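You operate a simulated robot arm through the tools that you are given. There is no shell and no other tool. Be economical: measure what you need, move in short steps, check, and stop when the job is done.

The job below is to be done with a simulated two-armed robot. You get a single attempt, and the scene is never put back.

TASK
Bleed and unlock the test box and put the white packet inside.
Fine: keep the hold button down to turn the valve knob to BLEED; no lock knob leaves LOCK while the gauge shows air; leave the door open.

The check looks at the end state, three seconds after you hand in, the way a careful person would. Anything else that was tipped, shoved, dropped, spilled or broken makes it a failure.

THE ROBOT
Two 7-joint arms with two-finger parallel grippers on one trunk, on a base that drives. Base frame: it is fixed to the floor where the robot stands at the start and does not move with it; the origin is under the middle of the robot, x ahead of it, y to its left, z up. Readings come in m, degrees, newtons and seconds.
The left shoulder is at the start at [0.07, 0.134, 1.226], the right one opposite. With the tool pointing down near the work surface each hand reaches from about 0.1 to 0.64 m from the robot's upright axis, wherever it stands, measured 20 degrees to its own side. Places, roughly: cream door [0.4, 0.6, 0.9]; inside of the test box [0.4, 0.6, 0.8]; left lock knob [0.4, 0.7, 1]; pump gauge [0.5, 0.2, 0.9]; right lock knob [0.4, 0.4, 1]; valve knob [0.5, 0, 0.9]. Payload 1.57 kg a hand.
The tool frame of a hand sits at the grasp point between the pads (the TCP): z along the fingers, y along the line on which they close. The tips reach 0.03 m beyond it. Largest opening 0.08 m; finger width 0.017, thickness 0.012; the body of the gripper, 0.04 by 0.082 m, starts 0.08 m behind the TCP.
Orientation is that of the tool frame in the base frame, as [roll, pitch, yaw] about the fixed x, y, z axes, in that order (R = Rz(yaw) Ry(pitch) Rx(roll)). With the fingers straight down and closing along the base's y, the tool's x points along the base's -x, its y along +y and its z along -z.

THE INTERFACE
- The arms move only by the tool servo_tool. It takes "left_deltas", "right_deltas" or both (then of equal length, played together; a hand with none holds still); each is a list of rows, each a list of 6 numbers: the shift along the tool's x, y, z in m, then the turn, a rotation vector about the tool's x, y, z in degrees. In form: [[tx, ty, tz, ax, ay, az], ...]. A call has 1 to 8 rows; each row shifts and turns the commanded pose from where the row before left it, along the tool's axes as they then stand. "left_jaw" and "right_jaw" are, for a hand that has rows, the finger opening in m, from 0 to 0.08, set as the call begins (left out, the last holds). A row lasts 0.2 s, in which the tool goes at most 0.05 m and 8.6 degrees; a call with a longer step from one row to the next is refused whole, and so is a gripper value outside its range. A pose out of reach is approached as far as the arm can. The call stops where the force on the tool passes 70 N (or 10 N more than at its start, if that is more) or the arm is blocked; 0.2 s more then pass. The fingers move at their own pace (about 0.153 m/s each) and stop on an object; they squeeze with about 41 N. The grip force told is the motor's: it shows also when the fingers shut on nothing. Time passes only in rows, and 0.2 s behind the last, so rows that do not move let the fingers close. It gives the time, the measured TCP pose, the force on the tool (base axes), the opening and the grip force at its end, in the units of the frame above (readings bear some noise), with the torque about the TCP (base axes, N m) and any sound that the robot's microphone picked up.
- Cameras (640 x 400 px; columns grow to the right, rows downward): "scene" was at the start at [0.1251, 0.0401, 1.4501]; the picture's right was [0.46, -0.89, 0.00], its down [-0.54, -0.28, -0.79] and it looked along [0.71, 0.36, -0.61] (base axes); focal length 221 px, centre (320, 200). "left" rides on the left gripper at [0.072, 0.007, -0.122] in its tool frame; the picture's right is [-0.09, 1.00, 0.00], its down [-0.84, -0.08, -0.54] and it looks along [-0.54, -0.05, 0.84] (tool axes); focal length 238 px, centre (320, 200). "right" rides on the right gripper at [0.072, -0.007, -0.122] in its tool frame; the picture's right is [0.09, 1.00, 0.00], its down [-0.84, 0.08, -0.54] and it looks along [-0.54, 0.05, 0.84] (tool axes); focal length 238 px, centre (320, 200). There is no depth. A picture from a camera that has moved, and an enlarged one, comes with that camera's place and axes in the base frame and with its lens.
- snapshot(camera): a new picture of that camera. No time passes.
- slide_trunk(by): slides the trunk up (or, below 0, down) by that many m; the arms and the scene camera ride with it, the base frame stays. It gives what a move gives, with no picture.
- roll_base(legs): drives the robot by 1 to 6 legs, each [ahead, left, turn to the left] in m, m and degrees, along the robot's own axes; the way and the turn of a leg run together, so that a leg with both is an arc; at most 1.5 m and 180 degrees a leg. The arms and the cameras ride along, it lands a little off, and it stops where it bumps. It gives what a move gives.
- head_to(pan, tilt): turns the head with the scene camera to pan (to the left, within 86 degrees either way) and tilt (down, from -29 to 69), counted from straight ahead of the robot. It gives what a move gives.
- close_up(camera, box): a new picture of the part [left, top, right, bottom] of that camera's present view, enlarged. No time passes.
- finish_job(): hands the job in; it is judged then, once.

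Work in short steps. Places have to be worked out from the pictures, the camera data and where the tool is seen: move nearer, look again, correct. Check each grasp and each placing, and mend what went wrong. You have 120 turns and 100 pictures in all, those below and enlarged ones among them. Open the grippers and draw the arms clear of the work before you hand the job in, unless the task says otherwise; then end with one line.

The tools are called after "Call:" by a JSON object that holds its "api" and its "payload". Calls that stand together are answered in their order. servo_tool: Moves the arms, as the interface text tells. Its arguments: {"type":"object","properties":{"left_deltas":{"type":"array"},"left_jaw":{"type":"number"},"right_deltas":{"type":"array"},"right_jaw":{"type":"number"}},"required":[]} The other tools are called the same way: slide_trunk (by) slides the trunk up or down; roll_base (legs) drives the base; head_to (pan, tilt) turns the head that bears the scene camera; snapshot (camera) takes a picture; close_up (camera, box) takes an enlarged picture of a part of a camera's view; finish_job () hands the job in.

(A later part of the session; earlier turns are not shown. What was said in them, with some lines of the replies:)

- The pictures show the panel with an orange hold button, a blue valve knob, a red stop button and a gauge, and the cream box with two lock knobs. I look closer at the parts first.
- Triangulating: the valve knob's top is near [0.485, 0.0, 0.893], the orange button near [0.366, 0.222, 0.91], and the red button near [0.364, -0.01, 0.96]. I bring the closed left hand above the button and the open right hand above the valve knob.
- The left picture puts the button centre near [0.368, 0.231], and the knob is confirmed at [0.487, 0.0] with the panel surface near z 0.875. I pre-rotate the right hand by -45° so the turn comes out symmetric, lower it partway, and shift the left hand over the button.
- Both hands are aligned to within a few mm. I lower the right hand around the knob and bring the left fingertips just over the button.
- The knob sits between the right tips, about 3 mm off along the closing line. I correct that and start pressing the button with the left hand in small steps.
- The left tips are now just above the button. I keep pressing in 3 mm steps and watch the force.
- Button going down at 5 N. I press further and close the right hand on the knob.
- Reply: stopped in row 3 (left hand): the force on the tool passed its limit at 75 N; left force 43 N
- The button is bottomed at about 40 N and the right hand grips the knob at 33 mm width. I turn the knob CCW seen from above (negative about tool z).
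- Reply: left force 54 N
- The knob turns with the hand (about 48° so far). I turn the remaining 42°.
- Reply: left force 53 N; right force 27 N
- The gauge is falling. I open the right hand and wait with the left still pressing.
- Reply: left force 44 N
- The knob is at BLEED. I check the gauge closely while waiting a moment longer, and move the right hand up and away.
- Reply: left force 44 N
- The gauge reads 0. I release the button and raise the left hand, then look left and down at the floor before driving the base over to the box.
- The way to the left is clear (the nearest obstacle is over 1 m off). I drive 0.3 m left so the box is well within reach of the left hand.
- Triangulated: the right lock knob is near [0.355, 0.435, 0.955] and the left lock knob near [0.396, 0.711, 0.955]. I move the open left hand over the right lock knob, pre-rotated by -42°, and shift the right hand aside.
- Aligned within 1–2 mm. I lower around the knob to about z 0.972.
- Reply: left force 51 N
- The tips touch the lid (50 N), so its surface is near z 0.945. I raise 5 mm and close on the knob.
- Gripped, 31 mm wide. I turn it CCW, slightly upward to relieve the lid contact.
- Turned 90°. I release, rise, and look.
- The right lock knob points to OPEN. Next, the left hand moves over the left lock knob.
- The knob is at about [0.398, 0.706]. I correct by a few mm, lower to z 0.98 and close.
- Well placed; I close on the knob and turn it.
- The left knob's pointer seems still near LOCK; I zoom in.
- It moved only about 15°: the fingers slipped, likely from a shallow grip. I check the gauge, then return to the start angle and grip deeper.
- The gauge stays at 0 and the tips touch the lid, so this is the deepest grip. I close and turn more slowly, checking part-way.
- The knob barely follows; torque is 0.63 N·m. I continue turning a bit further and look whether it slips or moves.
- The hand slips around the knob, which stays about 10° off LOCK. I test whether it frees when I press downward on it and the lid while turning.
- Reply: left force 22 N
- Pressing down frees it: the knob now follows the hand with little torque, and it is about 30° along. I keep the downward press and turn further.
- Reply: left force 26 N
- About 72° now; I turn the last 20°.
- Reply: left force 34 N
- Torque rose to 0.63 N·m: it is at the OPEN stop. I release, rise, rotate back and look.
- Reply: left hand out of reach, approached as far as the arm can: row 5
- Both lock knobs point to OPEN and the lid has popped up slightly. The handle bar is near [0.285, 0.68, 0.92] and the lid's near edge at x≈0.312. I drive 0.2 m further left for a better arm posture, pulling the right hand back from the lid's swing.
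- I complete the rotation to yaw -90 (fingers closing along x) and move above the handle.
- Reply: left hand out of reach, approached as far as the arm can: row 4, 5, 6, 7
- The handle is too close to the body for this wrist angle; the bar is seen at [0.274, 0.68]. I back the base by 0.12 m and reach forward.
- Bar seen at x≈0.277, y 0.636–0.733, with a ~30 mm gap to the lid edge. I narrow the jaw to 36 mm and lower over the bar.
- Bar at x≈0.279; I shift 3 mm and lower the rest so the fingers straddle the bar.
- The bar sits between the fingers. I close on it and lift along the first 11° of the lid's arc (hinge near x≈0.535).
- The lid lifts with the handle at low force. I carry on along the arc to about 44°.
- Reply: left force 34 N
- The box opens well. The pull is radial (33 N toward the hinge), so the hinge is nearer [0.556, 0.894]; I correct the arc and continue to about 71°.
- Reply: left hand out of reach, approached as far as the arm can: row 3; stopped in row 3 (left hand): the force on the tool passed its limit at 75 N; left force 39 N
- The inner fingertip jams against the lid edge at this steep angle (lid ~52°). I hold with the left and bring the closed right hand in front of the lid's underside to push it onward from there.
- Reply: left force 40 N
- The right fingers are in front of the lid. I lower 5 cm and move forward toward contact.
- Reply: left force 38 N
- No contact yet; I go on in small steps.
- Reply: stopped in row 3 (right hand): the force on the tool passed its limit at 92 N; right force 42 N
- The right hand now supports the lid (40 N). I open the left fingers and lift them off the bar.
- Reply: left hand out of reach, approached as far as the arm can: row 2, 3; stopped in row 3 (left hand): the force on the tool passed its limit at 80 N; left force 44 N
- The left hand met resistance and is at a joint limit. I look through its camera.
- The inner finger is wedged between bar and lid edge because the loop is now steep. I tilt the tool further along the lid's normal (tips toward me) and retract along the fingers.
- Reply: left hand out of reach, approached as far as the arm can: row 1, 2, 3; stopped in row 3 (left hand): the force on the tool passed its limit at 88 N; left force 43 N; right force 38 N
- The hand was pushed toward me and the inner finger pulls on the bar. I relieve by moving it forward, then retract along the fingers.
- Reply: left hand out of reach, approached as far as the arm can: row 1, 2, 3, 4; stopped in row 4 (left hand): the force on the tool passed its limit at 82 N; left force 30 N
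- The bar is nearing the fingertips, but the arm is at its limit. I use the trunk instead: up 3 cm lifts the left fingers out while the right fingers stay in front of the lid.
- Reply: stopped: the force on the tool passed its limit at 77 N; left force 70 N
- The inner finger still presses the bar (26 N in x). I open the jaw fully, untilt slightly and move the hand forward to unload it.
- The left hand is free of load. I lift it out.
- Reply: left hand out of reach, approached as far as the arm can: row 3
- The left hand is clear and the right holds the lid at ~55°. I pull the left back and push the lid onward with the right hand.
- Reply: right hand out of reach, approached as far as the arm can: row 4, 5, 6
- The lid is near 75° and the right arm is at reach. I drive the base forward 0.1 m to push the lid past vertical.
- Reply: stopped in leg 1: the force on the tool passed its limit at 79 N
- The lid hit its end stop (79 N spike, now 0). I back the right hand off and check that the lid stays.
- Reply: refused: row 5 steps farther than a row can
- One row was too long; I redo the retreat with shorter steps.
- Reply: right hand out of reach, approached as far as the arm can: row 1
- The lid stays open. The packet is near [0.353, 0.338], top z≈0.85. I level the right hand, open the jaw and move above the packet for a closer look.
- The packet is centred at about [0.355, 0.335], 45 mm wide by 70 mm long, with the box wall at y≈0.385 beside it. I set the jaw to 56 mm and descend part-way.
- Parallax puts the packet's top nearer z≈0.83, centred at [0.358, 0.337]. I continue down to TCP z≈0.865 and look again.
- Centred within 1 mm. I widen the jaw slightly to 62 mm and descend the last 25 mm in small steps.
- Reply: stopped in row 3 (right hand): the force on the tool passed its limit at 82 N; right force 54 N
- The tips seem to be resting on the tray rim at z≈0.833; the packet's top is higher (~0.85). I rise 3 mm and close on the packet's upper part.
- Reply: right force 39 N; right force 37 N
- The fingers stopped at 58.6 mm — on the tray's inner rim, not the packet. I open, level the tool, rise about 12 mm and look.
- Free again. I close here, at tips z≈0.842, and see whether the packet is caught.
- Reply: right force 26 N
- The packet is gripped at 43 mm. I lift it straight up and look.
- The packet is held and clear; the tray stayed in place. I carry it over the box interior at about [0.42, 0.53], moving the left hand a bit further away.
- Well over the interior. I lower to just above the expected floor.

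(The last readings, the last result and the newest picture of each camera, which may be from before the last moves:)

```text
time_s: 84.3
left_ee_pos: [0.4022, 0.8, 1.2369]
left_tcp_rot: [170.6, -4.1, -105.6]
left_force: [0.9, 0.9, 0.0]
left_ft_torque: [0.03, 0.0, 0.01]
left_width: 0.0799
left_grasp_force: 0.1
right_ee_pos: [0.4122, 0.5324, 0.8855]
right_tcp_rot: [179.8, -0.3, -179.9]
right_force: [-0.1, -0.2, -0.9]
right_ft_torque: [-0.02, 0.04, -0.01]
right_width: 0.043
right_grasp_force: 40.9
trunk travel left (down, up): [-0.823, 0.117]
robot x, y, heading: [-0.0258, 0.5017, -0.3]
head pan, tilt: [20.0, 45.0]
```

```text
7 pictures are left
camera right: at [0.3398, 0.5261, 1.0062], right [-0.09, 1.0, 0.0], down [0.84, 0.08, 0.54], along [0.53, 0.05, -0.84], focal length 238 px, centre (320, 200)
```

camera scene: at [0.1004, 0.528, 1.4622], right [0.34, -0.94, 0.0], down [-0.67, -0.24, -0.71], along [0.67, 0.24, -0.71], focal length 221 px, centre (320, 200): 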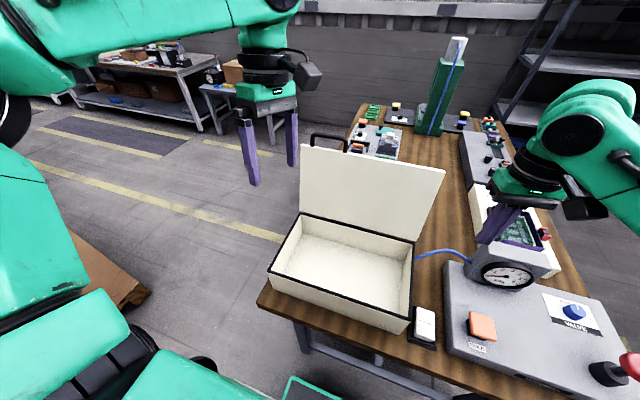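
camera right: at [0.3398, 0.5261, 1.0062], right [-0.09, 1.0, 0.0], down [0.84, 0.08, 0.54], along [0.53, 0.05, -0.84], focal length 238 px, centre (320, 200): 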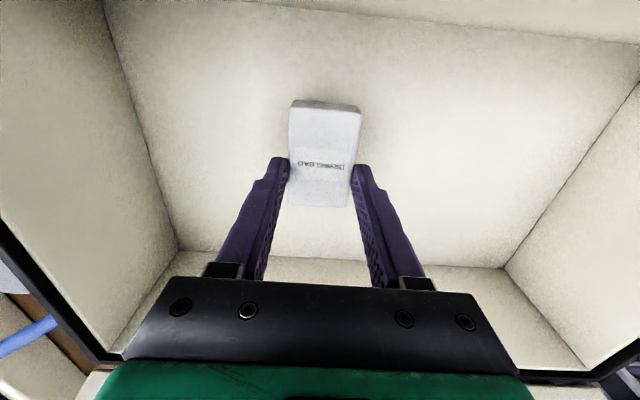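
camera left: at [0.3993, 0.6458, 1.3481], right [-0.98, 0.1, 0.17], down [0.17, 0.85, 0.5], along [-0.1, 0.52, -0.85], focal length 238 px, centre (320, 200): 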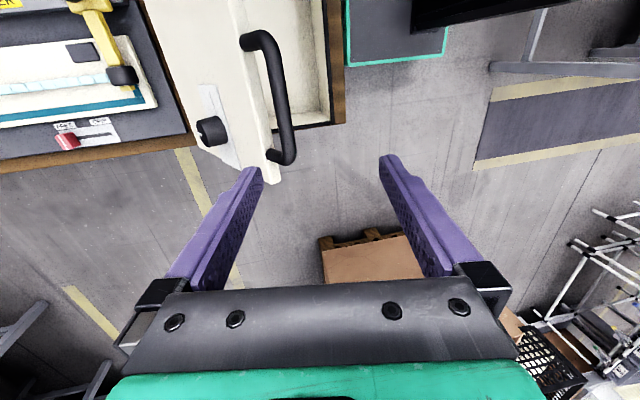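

No contact yet; I continue down in 4 mm steps until the floor is felt.

Call:
{"api": "servo_tool", "payload": {"right_deltas": [[0, 0, 0.004, 0, 0, 0], [0, 0, 0.004, 0, 0, 0], [0, 0, 0.004, 0, 0, 0], [0, 0, 0.004, 0, 0, 0]]}}

```text
time_s: 85.3
left_ee_pos: [0.3986, 0.7971, 1.2394]
left_tcp_rot: [170.9, -4.1, -105.7]
left_force: [0.7, -0.4, 0.0]
left_ft_torque: [-0.02, -0.03, -0.03]
left_width: 0.08
left_grasp_force: 0.2
right_ee_pos: [0.4103, 0.5329, 0.874]
right_tcp_rot: [179.6, 0.4, -179.9]
right_force: [5.5, -2.3, 39.3]
right_ft_torque: [-0.17, 0.23, 0.01]
right_width: 0.0429
right_grasp_force: 41.0
trunk travel left (down, up): [-0.823, 0.117]
robot x, y, heading: [-0.0251, 0.5017, -0.3]
head pan, tilt: [20.0, 45.0]
```

The packet is on the floor of the box (39 N). I ease up 3 mm, open, and withdraw upward.

Call:
{"api": "servo_tool", "payload": {"right_deltas": [[0, 0, -0.004, 0, 0, 0], [0, 0, 0, 0, 0, 0]]}}

Call:
{"api": "servo_tool", "payload": {"right_deltas": [[0, 0, 0, 0, 0, 0], [0, 0, 0, 0, 0, 0], [0, 0, -0.02, 0, 0, 0], [0, 0, -0.04, 0, 0, 0], [0, 0, -0.045, 0, 0, 0], [0, 0, -0.045, 0, 0, 0], [0, 0, -0.045, 0, 0, 0]], "right_jaw": 0.07}}

Call:
{"api": "snapshot", "payload": {"camera": "right"}}

```text
time_s: 85.9
left_ee_pos: [0.3999, 0.8007, 1.238]
left_tcp_rot: [170.7, -4.3, -105.5]
left_force: [-0.5, -0.3, 1.2]
left_ft_torque: [0.0, -0.04, 0.0]
left_width: 0.0799
left_grasp_force: 0.0
right_ee_pos: [0.4097, 0.5331, 0.873]
right_tcp_rot: [179.8, -0.1, -180.0]
right_force: [8.9, 1.7, 25.5]
right_ft_torque: [0.11, -1.01, 0.05]
right_width: 0.0428
right_grasp_force: 41.0
trunk travel left (down, up): [-0.823, 0.117]
robot x, y, heading: [-0.0229, 0.5019, -0.4]
head pan, tilt: [20.0, 45.0]
```

```text
time_s: 87.5
left_ee_pos: [0.4005, 0.7997, 1.2374]
left_tcp_rot: [170.8, -4.2, -105.6]
left_force: [0.5, 0.4, 1.0]
left_ft_torque: [-0.01, 0.0, -0.02]
left_width: 0.0802
left_grasp_force: 0.0
right_ee_pos: [0.4151, 0.5338, 1.0669]
right_tcp_rot: [179.9, -0.4, -180.0]
right_force: [-0.1, 0.4, -0.1]
right_ft_torque: [-0.02, -0.03, 0.02]
right_width: 0.07
right_grasp_force: 0.0
trunk travel left (down, up): [-0.823, 0.117]
robot x, y, heading: [-0.0248, 0.5021, -0.2]
head pan, tilt: [20.0, 45.0]
```

```text
6 pictures are left
camera right: at [0.3426, 0.5265, 1.1891], right [-0.09, 1.0, 0.0], down [0.84, 0.08, 0.54], along [0.53, 0.05, -0.84], focal length 238 px, centre (320, 200)
```

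right: 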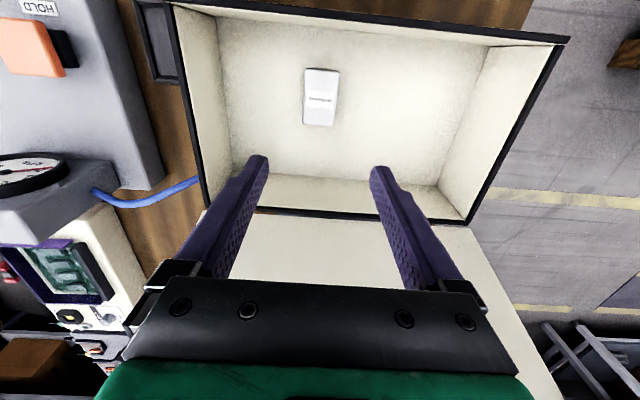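

The packet lies flat in the box. I raise both hands and back the base away.

Call:
{"api": "servo_tool", "payload": {"right_deltas": [[0.02, 0, -0.04, 0, 0, 0], [0.02, 0, -0.04, 0, 0, 0], [0.02, 0, -0.03, 0, 0, 0]]}}

Call:
{"api": "roll_base", "payload": {"legs": [[-0.25, 0, 0]]}}

Call:
{"api": "snapshot", "payload": {"camera": "scene"}}

```text
time_s: 88.3
left_ee_pos: [0.4015, 0.7994, 1.2376]
left_tcp_rot: [170.7, -4.2, -105.6]
left_force: [-0.3, -0.3, -1.4]
left_ft_torque: [0.01, -0.04, -0.01]
left_width: 0.0799
left_grasp_force: 0.0
right_ee_pos: [0.3513, 0.5316, 1.1791]
right_tcp_rot: [179.9, -0.3, 179.9]
right_force: [-0.1, 0.0, -0.3]
right_ft_torque: [0.04, 0.0, 0.01]
right_width: 0.07
right_grasp_force: 0.0
trunk travel left (down, up): [-0.823, 0.117]
robot x, y, heading: [-0.0242, 0.5034, -0.2]
head pan, tilt: [20.0, 45.0]
```

```text
time_s: 90.1
left_ee_pos: [0.1564, 0.7982, 1.2355]
left_tcp_rot: [170.5, -4.2, -106.1]
left_force: [-0.6, 0.0, -0.6]
left_ft_torque: [0.0, 0.03, 0.0]
left_width: 0.0799
left_grasp_force: 0.0
right_ee_pos: [0.1035, 0.5327, 1.1772]
right_tcp_rot: [179.9, -0.4, 179.5]
right_force: [-0.1, 0.8, 0.1]
right_ft_torque: [-0.02, 0.02, 0.02]
right_width: 0.0698
right_grasp_force: 0.0
trunk travel left (down, up): [-0.823, 0.117]
robot x, y, heading: [-0.274, 0.5053, -0.9]
head pan, tilt: [20.0, 45.0]
```

```text
5 pictures are left
camera scene: at [-0.1475, 0.5309, 1.4619], right [0.33, -0.94, 0.0], down [-0.67, -0.23, -0.71], along [0.67, 0.23, -0.71], focal length 221 px, centre (320, 200)
```

scene: 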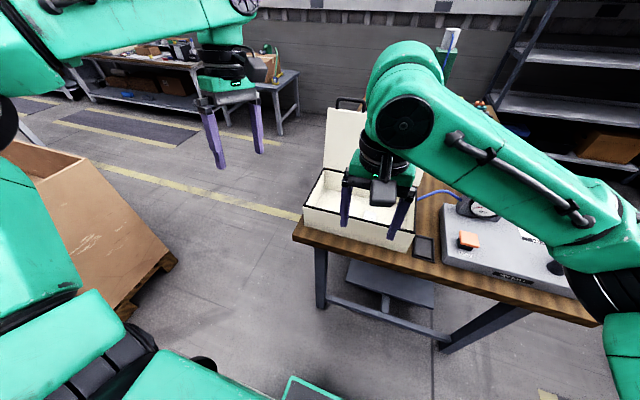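

The arms are clear and the lid stands open. I shift the right hand aside for a final look at the panel and box.

Call:
{"api": "servo_tool", "payload": {"right_deltas": [[0, 0, -0.045, 0, 0, 0], [0, 0, -0.045, 0, 0, 0], [0, -0.045, 0, 0, 0, 0], [0, -0.045, 0, 0, 0, 0], [0, -0.045, 0, 0, 0, 0], [0, -0.045, 0, 0, 0, 0]]}}

Call:
{"api": "head_to", "payload": {"pan": 5, "tilt": 40}}

Call:
{"api": "snapshot", "payload": {"camera": "scene"}}

Call:
{"api": "snapshot", "payload": {"camera": "right"}}

```text
time_s: 91.5
left_ee_pos: [0.1521, 0.7968, 1.2377]
left_tcp_rot: [170.7, -4.1, -106.1]
left_force: [0.1, -0.1, 0.5]
left_ft_torque: [0.01, 0.01, 0.04]
left_width: 0.0801
left_grasp_force: 0.0
right_ee_pos: [0.101, 0.347, 1.2706]
right_tcp_rot: [179.8, -0.2, 179.6]
right_force: [-0.4, -0.1, 0.2]
right_ft_torque: [0.04, 0.0, 0.0]
right_width: 0.07
right_grasp_force: 0.0
trunk travel left (down, up): [-0.823, 0.117]
robot x, y, heading: [-0.2742, 0.5055, -0.8]
head pan, tilt: [20.0, 45.0]
```

```text
time_s: 92.3
left_ee_pos: [0.1542, 0.7973, 1.2368]
left_tcp_rot: [170.5, -4.3, -106.1]
left_force: [-0.2, -1.0, 0.5]
left_ft_torque: [-0.03, -0.01, -0.01]
left_width: 0.08
left_grasp_force: 0.1
right_ee_pos: [0.1018, 0.3517, 1.2708]
right_tcp_rot: [179.8, -0.4, 179.4]
right_force: [-0.2, 0.8, 0.5]
right_ft_torque: [-0.02, -0.01, 0.0]
right_width: 0.07
right_grasp_force: 0.0
trunk travel left (down, up): [-0.823, 0.117]
robot x, y, heading: [-0.2774, 0.5044, -1.1]
head pan, tilt: [5.0, 40.0]
```

```text
4 pictures are left
camera scene: at [-0.1424, 0.5099, 1.4694], right [0.07, -1.0, 0.0], down [-0.64, -0.05, -0.77], along [0.76, 0.06, -0.64], focal length 221 px, centre (320, 200)
```

scene: 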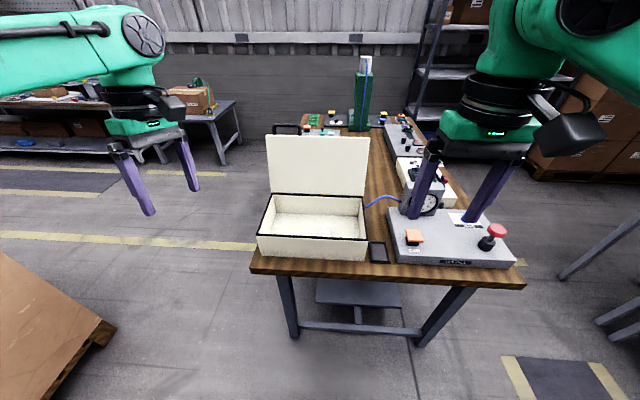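

```text
3 pictures are left
camera right: at [0.03, 0.3445, 1.3922], right [-0.08, 1.0, 0.0], down [0.84, 0.07, 0.54], along [0.53, 0.05, -0.84], focal length 238 px, centre (320, 200)
```

right: 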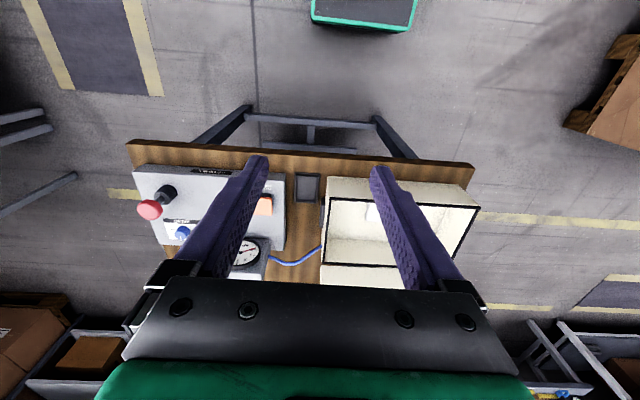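

Everything is in place: box open, packet inside, valve at BLEED, both locks at OPEN, arms clear. I hand in.

Call:
{"api": "finish_job", "payload": {}}

```text
The job is handed in.
```

The test box is bled and unlocked with the door open, and the white packet lies flat inside. The hold button was kept down while the valve knob turned to BLEED, and both lock knobs moved to OPEN only after the gauge read 0.
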